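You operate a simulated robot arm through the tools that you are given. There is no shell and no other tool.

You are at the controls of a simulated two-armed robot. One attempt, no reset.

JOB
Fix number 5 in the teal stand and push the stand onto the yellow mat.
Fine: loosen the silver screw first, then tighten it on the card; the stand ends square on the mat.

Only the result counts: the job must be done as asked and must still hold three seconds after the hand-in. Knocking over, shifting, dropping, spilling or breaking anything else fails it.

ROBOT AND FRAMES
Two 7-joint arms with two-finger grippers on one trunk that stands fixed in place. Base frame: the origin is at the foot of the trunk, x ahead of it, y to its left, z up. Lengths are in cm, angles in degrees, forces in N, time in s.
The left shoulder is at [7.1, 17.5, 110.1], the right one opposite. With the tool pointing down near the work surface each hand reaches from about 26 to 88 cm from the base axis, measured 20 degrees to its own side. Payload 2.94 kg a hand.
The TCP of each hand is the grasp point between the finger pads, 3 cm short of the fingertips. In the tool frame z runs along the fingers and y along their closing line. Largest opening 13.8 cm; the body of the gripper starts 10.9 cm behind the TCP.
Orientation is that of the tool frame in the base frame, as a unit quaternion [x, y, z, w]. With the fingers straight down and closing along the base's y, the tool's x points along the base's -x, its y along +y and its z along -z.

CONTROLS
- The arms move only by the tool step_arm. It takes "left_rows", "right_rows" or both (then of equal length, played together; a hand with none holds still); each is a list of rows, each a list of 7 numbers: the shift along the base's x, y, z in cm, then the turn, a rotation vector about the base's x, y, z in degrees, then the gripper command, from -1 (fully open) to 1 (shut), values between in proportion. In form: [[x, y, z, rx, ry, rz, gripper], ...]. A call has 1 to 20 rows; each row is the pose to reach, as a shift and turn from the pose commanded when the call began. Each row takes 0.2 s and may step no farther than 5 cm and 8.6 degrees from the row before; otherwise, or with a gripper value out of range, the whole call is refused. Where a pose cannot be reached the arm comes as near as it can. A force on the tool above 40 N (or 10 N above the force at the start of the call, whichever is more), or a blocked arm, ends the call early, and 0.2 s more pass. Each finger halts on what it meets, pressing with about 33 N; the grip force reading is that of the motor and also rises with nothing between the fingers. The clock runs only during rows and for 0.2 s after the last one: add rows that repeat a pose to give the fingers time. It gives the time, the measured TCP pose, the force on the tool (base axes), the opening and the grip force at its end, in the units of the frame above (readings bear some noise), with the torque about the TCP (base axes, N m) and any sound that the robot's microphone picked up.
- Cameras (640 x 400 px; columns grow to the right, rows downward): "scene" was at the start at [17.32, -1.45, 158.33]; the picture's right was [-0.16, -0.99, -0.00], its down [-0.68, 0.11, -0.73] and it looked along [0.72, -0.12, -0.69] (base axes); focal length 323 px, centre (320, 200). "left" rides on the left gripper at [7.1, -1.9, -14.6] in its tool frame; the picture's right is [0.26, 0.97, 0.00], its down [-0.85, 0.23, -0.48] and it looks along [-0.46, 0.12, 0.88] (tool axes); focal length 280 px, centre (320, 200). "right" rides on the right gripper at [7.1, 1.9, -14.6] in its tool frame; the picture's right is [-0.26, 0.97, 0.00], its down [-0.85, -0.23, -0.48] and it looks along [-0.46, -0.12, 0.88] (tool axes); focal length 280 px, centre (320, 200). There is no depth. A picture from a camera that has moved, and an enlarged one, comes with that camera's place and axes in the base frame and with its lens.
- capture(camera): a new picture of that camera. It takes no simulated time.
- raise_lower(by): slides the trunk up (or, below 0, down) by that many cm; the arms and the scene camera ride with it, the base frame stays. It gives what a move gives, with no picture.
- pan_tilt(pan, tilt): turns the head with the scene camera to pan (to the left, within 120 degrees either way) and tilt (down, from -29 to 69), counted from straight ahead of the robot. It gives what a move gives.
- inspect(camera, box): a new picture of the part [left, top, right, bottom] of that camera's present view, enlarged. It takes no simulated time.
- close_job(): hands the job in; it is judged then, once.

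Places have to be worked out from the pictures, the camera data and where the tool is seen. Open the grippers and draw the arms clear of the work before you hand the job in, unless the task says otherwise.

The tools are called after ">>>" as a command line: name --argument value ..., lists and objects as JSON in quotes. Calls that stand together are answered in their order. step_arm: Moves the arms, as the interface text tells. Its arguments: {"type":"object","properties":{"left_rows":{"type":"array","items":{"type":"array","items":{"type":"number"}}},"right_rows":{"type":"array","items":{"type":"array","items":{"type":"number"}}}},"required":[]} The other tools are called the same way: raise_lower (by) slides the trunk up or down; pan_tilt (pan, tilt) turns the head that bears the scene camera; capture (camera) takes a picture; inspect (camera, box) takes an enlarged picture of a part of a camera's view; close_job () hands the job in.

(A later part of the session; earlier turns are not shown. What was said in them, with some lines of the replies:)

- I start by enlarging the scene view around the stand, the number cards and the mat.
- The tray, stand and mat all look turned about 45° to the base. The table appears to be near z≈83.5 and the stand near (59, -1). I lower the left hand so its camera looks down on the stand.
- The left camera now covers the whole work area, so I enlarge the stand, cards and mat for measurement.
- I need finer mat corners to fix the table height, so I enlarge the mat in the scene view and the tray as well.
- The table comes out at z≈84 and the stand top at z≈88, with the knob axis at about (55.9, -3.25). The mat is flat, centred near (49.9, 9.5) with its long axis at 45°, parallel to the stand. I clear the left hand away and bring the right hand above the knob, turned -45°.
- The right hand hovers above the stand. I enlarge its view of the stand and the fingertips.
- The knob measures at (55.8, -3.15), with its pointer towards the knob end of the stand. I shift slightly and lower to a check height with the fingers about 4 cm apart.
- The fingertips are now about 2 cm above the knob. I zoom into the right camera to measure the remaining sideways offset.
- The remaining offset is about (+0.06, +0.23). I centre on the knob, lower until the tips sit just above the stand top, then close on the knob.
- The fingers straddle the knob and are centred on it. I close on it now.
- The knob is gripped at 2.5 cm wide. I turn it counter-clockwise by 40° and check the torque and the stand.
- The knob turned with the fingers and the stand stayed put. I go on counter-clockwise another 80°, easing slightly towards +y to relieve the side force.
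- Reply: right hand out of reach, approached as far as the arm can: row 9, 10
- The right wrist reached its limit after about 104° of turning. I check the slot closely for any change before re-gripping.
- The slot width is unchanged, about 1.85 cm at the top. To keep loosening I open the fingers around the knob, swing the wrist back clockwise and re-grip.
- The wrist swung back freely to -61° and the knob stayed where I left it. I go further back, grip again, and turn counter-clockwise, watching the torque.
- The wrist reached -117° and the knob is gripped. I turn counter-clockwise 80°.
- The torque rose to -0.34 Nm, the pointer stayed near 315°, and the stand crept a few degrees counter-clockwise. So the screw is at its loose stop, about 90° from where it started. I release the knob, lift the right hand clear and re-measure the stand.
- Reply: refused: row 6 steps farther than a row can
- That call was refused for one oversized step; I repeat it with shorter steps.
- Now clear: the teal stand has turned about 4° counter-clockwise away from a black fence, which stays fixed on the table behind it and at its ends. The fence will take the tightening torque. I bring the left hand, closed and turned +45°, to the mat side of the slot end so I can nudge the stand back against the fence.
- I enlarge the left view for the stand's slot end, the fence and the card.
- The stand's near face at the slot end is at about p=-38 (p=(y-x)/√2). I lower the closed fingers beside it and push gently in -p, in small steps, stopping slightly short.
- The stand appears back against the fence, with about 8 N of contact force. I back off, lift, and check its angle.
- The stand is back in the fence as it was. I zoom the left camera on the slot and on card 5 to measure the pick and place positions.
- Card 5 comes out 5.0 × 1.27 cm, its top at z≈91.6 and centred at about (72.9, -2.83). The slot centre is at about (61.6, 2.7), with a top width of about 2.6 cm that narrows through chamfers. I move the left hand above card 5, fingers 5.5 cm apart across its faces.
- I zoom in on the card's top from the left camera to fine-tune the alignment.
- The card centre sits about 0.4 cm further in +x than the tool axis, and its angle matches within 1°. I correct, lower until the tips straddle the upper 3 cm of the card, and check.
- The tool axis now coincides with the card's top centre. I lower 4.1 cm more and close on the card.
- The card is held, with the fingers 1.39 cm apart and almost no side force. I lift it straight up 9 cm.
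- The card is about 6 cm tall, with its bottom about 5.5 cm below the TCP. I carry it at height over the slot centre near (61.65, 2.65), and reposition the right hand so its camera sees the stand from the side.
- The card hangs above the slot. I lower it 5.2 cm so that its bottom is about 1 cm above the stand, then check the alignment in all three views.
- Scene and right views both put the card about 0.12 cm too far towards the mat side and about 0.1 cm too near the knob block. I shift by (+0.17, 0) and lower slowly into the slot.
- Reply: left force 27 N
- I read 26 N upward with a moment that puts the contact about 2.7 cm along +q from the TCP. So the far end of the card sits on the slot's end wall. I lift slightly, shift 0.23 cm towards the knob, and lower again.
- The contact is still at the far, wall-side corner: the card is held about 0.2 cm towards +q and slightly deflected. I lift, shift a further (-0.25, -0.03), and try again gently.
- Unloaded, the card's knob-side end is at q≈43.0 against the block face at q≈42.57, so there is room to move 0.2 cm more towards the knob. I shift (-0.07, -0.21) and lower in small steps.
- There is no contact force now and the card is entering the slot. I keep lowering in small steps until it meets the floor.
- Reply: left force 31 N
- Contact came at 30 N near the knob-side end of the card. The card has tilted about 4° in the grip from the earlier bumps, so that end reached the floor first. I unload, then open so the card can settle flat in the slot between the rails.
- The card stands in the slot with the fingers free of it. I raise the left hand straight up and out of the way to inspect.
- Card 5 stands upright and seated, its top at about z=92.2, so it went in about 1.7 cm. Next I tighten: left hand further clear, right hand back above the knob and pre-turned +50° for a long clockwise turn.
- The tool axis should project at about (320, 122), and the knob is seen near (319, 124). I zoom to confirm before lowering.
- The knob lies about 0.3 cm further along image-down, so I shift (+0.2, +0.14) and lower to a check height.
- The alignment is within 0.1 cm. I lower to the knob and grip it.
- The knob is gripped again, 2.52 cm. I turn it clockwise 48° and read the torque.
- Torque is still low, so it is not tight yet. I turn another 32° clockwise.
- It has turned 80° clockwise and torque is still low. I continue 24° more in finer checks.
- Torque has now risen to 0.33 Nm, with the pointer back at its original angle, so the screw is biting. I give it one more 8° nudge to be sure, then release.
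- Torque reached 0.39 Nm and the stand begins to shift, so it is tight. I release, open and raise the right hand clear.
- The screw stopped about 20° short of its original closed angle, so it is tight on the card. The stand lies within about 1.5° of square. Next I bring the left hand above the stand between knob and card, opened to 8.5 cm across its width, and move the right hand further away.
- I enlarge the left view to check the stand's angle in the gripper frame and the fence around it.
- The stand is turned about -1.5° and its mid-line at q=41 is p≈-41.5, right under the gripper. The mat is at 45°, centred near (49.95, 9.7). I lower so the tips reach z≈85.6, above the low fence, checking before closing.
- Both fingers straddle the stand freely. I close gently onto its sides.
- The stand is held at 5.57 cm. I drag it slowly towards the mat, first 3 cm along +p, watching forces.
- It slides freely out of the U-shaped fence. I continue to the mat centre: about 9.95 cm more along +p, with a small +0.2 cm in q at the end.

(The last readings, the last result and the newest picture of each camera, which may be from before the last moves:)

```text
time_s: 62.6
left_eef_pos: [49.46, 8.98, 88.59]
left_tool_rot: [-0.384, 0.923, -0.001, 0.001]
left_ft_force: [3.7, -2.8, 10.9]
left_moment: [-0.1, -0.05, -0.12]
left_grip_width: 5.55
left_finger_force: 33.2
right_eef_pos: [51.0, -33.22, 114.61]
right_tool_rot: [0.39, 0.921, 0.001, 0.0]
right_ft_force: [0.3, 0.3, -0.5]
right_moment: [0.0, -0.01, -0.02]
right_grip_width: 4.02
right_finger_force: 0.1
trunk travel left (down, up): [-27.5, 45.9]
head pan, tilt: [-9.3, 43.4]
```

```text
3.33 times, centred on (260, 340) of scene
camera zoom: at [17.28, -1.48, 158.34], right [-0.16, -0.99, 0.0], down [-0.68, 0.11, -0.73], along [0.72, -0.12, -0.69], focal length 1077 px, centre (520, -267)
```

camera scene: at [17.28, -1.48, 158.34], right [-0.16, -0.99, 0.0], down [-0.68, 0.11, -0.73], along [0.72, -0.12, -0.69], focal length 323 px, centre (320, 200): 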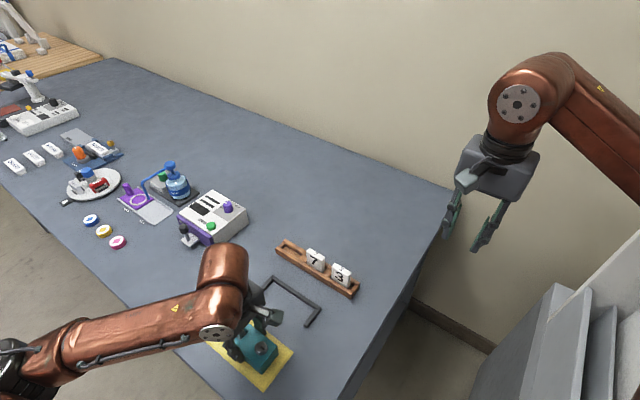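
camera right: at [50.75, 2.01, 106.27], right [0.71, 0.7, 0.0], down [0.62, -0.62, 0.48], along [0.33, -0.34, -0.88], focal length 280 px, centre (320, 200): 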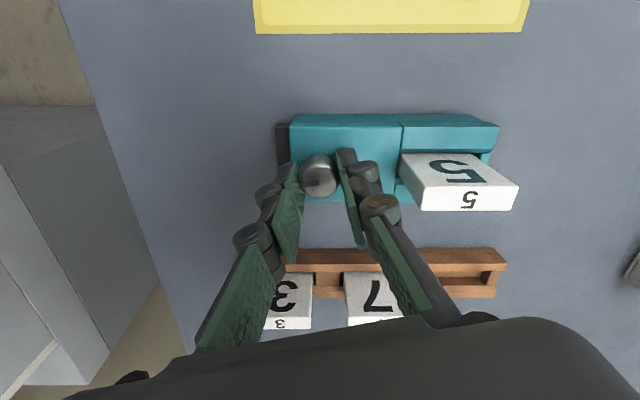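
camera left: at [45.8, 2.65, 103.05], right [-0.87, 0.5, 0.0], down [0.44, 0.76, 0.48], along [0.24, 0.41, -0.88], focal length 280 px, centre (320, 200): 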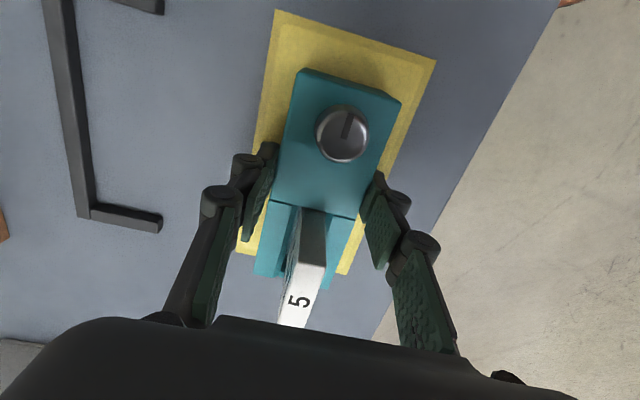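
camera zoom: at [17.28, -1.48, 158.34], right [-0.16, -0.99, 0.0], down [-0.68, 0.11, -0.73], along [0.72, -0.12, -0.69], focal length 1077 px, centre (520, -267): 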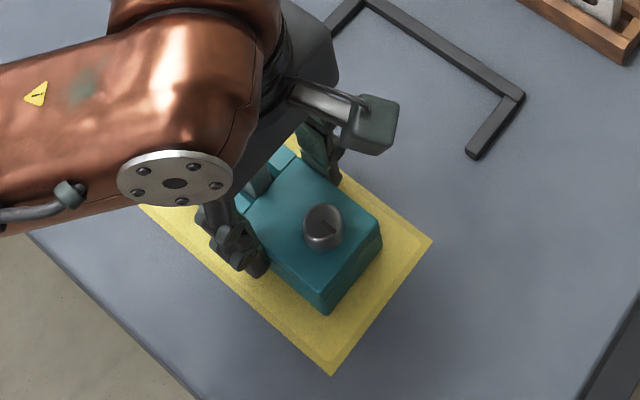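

The stand is on the mat. I zoom in to compare stand edges and mat edges.

>>> inspect --camera "left" --box '[220, 0, 450, 300]'

>>> inspect --camera "left" --box '[240, 0, 440, 150]'

```text
1.33 times, centred on (335, 150) of left
camera zoom: at [45.8, 2.65, 103.05], right [-0.87, 0.5, 0.0], down [0.44, 0.76, 0.48], along [0.24, 0.41, -0.88], focal length 374 px, centre (300, 267)
```

zoom: 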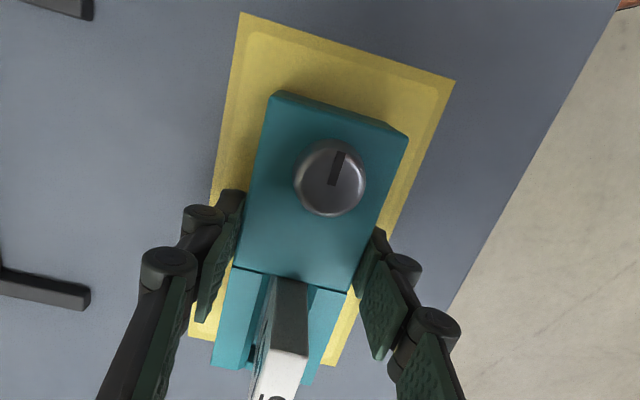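

```text
2.67 times, centred on (340, 75) of left
camera zoom: at [45.8, 2.65, 103.05], right [-0.87, 0.5, 0.0], down [0.44, 0.76, 0.48], along [0.24, 0.41, -0.88], focal length 748 px, centre (267, 533)
```

zoom: 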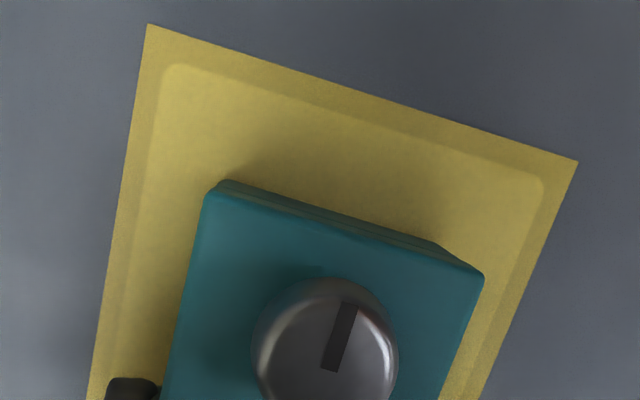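

The stand measures 45.0° against the mat's 44.9°. It is centred in p, and 0.3 cm off centre along q. I trim by (-0.28, -0.14), relieve the slight downward press, then open the fingers evenly.

>>> step_arm --left_rows '[[-0.14, -0.07, 0.05, 0, 0, 0, 1], [-0.28, -0.14, 0.1, 0, 0, 0, 1], [-0.28, -0.14, 0.15, 0, 0, 0, 1], [-0.28, -0.14, 0.15, 0, 0, 0, 0.18], [-0.28, -0.14, 0.15, 0, 0, 0, 0.1], [-0.28, -0.14, 0.15, 0, 0, 0, 0], [-0.28, -0.14, 0.15, 0, 0, 0, -0.15], [-0.28, -0.14, 0.15, 0, 0, 0, -0.23], [-0.28, -0.14, 0.15, 0, 0, 0, -0.23]]'

>>> capture --camera "left"

```text
time_s: 64.6
left_eef_pos: [49.06, 8.94, 88.67]
left_tool_rot: [-0.383, 0.924, 0.001, -0.001]
left_ft_force: [0.4, 0.8, 0.3]
left_moment: [0.0, 0.04, -0.02]
left_grip_width: 8.5
left_finger_force: 0.0
right_eef_pos: [50.87, -33.22, 114.59]
right_tool_rot: [0.39, 0.921, 0.001, 0.0]
right_ft_force: [0.0, 0.2, -1.3]
right_moment: [0.03, -0.01, -0.02]
right_grip_width: 3.98
right_finger_force: 0.1
trunk travel left (down, up): [-27.5, 45.9]
head pan, tilt: [-9.3, 43.4]
```

```text
taken
camera left: at [45.48, 2.51, 103.2], right [-0.87, 0.5, 0.0], down [0.44, 0.76, 0.48], along [0.24, 0.41, -0.88], focal length 280 px, centre (320, 200)
```

left: 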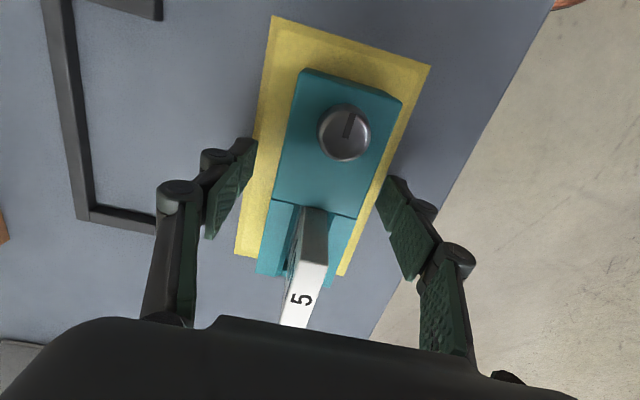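

The stand is released and still square. I raise the left hand straight up and move it clear to the left.

>>> step_arm --left_rows '[[0, 0, 2, 0, 0, 0, -0.23], [0, 0, 6, 0, 0, 0, -0.23], [0, 0, 10.5, 0, 0, 0, -0.23], [0, 0, 15, 0, 0, 0, -0.23], [0, 0, 19.5, 0, 0, 0, -0.23], [0, 4, 22, 0, 0, 0, -0.23], [0, 8.5, 23, 0, 0, 0, -0.6], [0, 13, 24, 0, 0, 0, -1], [0, 17.5, 25, 0, 0, 0, -1], [0, 22, 25, 0, 0, 0, -1]]' --right_rows '[[0, 0, 0, 0, 0, 0, 0.2], [0, 0, 0, 0, 0, 0, 0], [0, 0, 0, 0, 0, 0, -0.4], [0, 0, 0, 0, 0, 0, -0.7], [0, 0, 0, 0, 0, 0, -1], [0, 0, 0, 0, 0, 0, -1], [0, 0, 0, 0, 0, 0, -1], [0, 0, 0, 0, 0, 0, -1], [0, 0, 0, 0, 0, 0, -1], [0, 0, 0, 0, 0, 0, -1]]'

>>> capture --camera "scene"

>>> inspect --camera "scene" --box '[195, 285, 305, 400]'

>>> capture --camera "left"

```text
time_s: 66.8
left_eef_pos: [49.04, 31.08, 113.64]
left_tool_rot: [-0.382, 0.924, 0.0, 0.0]
left_ft_force: [-0.1, 1.1, -0.2]
left_moment: [-0.07, -0.01, -0.02]
left_grip_width: 13.79
left_finger_force: 0.1
right_eef_pos: [50.83, -33.04, 114.64]
right_tool_rot: [0.391, 0.921, 0.0, 0.0]
right_ft_force: [-0.2, 0.7, -0.1]
right_moment: [-0.06, -0.02, -0.03]
right_grip_width: 13.79
right_finger_force: 0.1
trunk travel left (down, up): [-27.5, 45.9]
head pan, tilt: [-9.3, 43.4]
```

```text
taken
camera scene: at [17.25, -1.25, 158.35], right [-0.16, -0.99, 0.0], down [-0.68, 0.11, -0.73], along [0.72, -0.12, -0.69], focal length 323 px, centre (320, 200)
```

scene: 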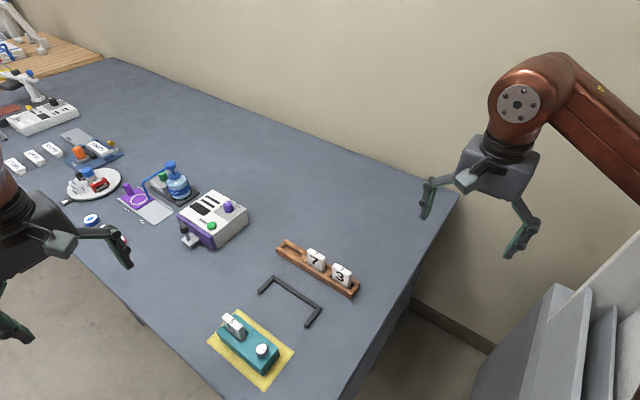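

```text
3.48 times, centred on (250, 342) of scene
camera zoom: at [17.25, -1.25, 158.35], right [-0.16, -0.99, 0.0], down [-0.68, 0.11, -0.73], along [0.72, -0.12, -0.69], focal length 1124 px, centre (564, -296)
```

zoom: 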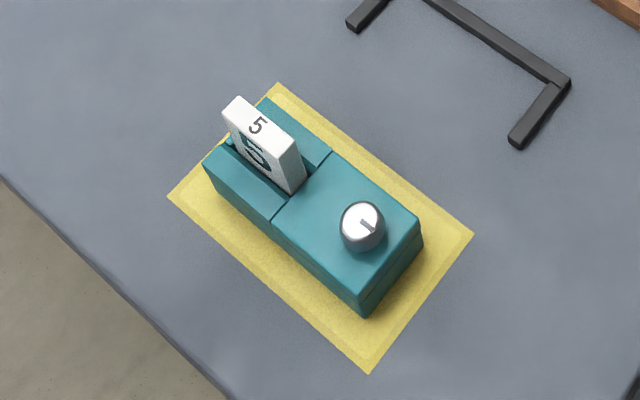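

```text
taken
camera left: at [45.41, 24.72, 128.2], right [-0.87, 0.5, 0.0], down [0.44, 0.76, 0.48], along [0.24, 0.41, -0.88], focal length 280 px, centre (320, 200)
```

left: 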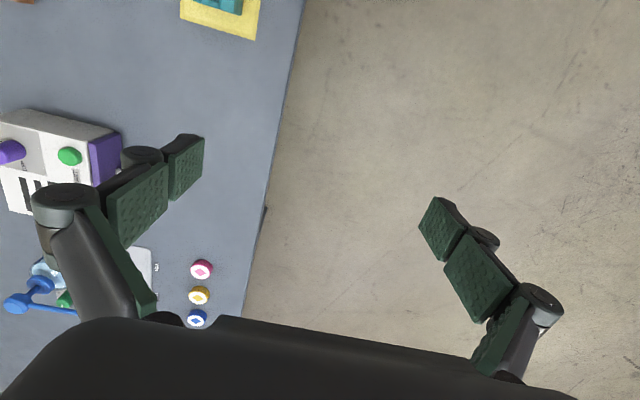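

The stand with card 5 sits square on the mat. I take a closer look at the card's seating and the screw pointer before handing in.

>>> inspect --camera "scene" --box '[215, 305, 285, 375]'

>>> inspect --camera "right" --box '[320, 0, 640, 200]'

```text
5.71 times, centred on (250, 340) of scene
camera zoom: at [17.25, -1.25, 158.35], right [-0.16, -0.99, 0.0], down [-0.68, 0.11, -0.73], along [0.72, -0.12, -0.69], focal length 1847 px, centre (720, -600)
```

zoom: 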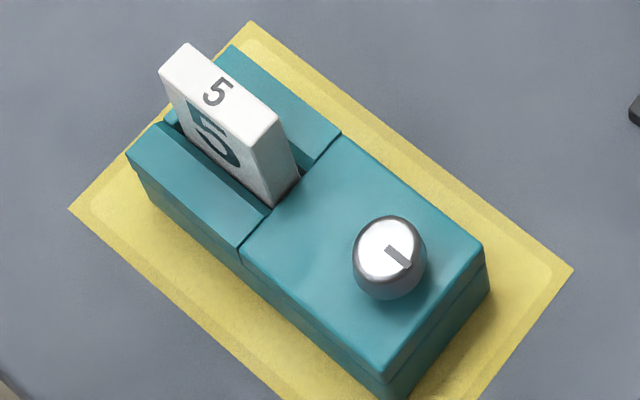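

```text
2.00 times, centred on (480, 100) of right
camera zoom: at [47.34, -26.69, 129.3], right [0.88, 0.48, 0.0], down [0.42, -0.77, 0.48], along [0.23, -0.42, -0.88], focal length 561 px, centre (0, 400)
```

zoom: 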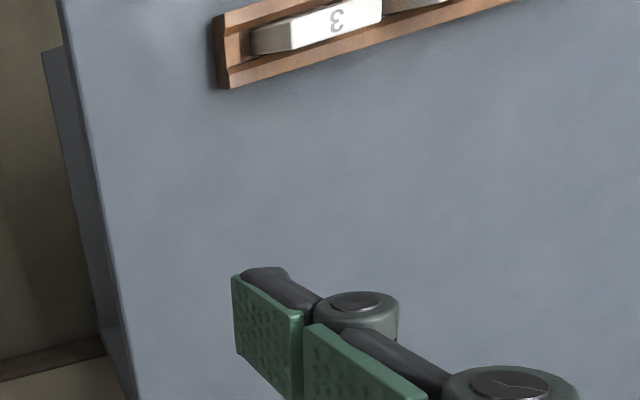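

Card 5 stands vertical in the slot, with the screw back at its tight stop. The stand is square and inside the mat edges, the tray and fence have not moved, and both hands are open and clear. I hand the job in.

>>> close_job

```text
The job is handed in.
```

I handed the job in with number 5 seated in the teal stand, the silver screw tightened, and the stand square on the yellow mat. The hand-in gave no verdict, so whether it passes is not yet known.

- **Screw:** I loosened it about a quarter turn until it stopped. With the card in the slot I tightened it back until it resisted (about 0.39 Nm), close to its starting angle. I did not tug on the card to check that it is clamped.
- **Card:** The first tries caught on the slot's end wall and tipped the card slightly in the grip. I re-aligned it, and it now stands upright, about 1.7 cm deep in the slot.
- **Stand:** It measures 45.0° against the mat's 44.9°. It is near the mat's centre, with about 2 cm of mat showing on every side.
- **Surroundings:** Loosening the screw turned the stand about 4° away from the black fence behind it, and I nudged it back before inserting the card. In the last pictures the tray, cards 7 and 3 and the fence look unmoved. Both hands were open and clear at hand-in.
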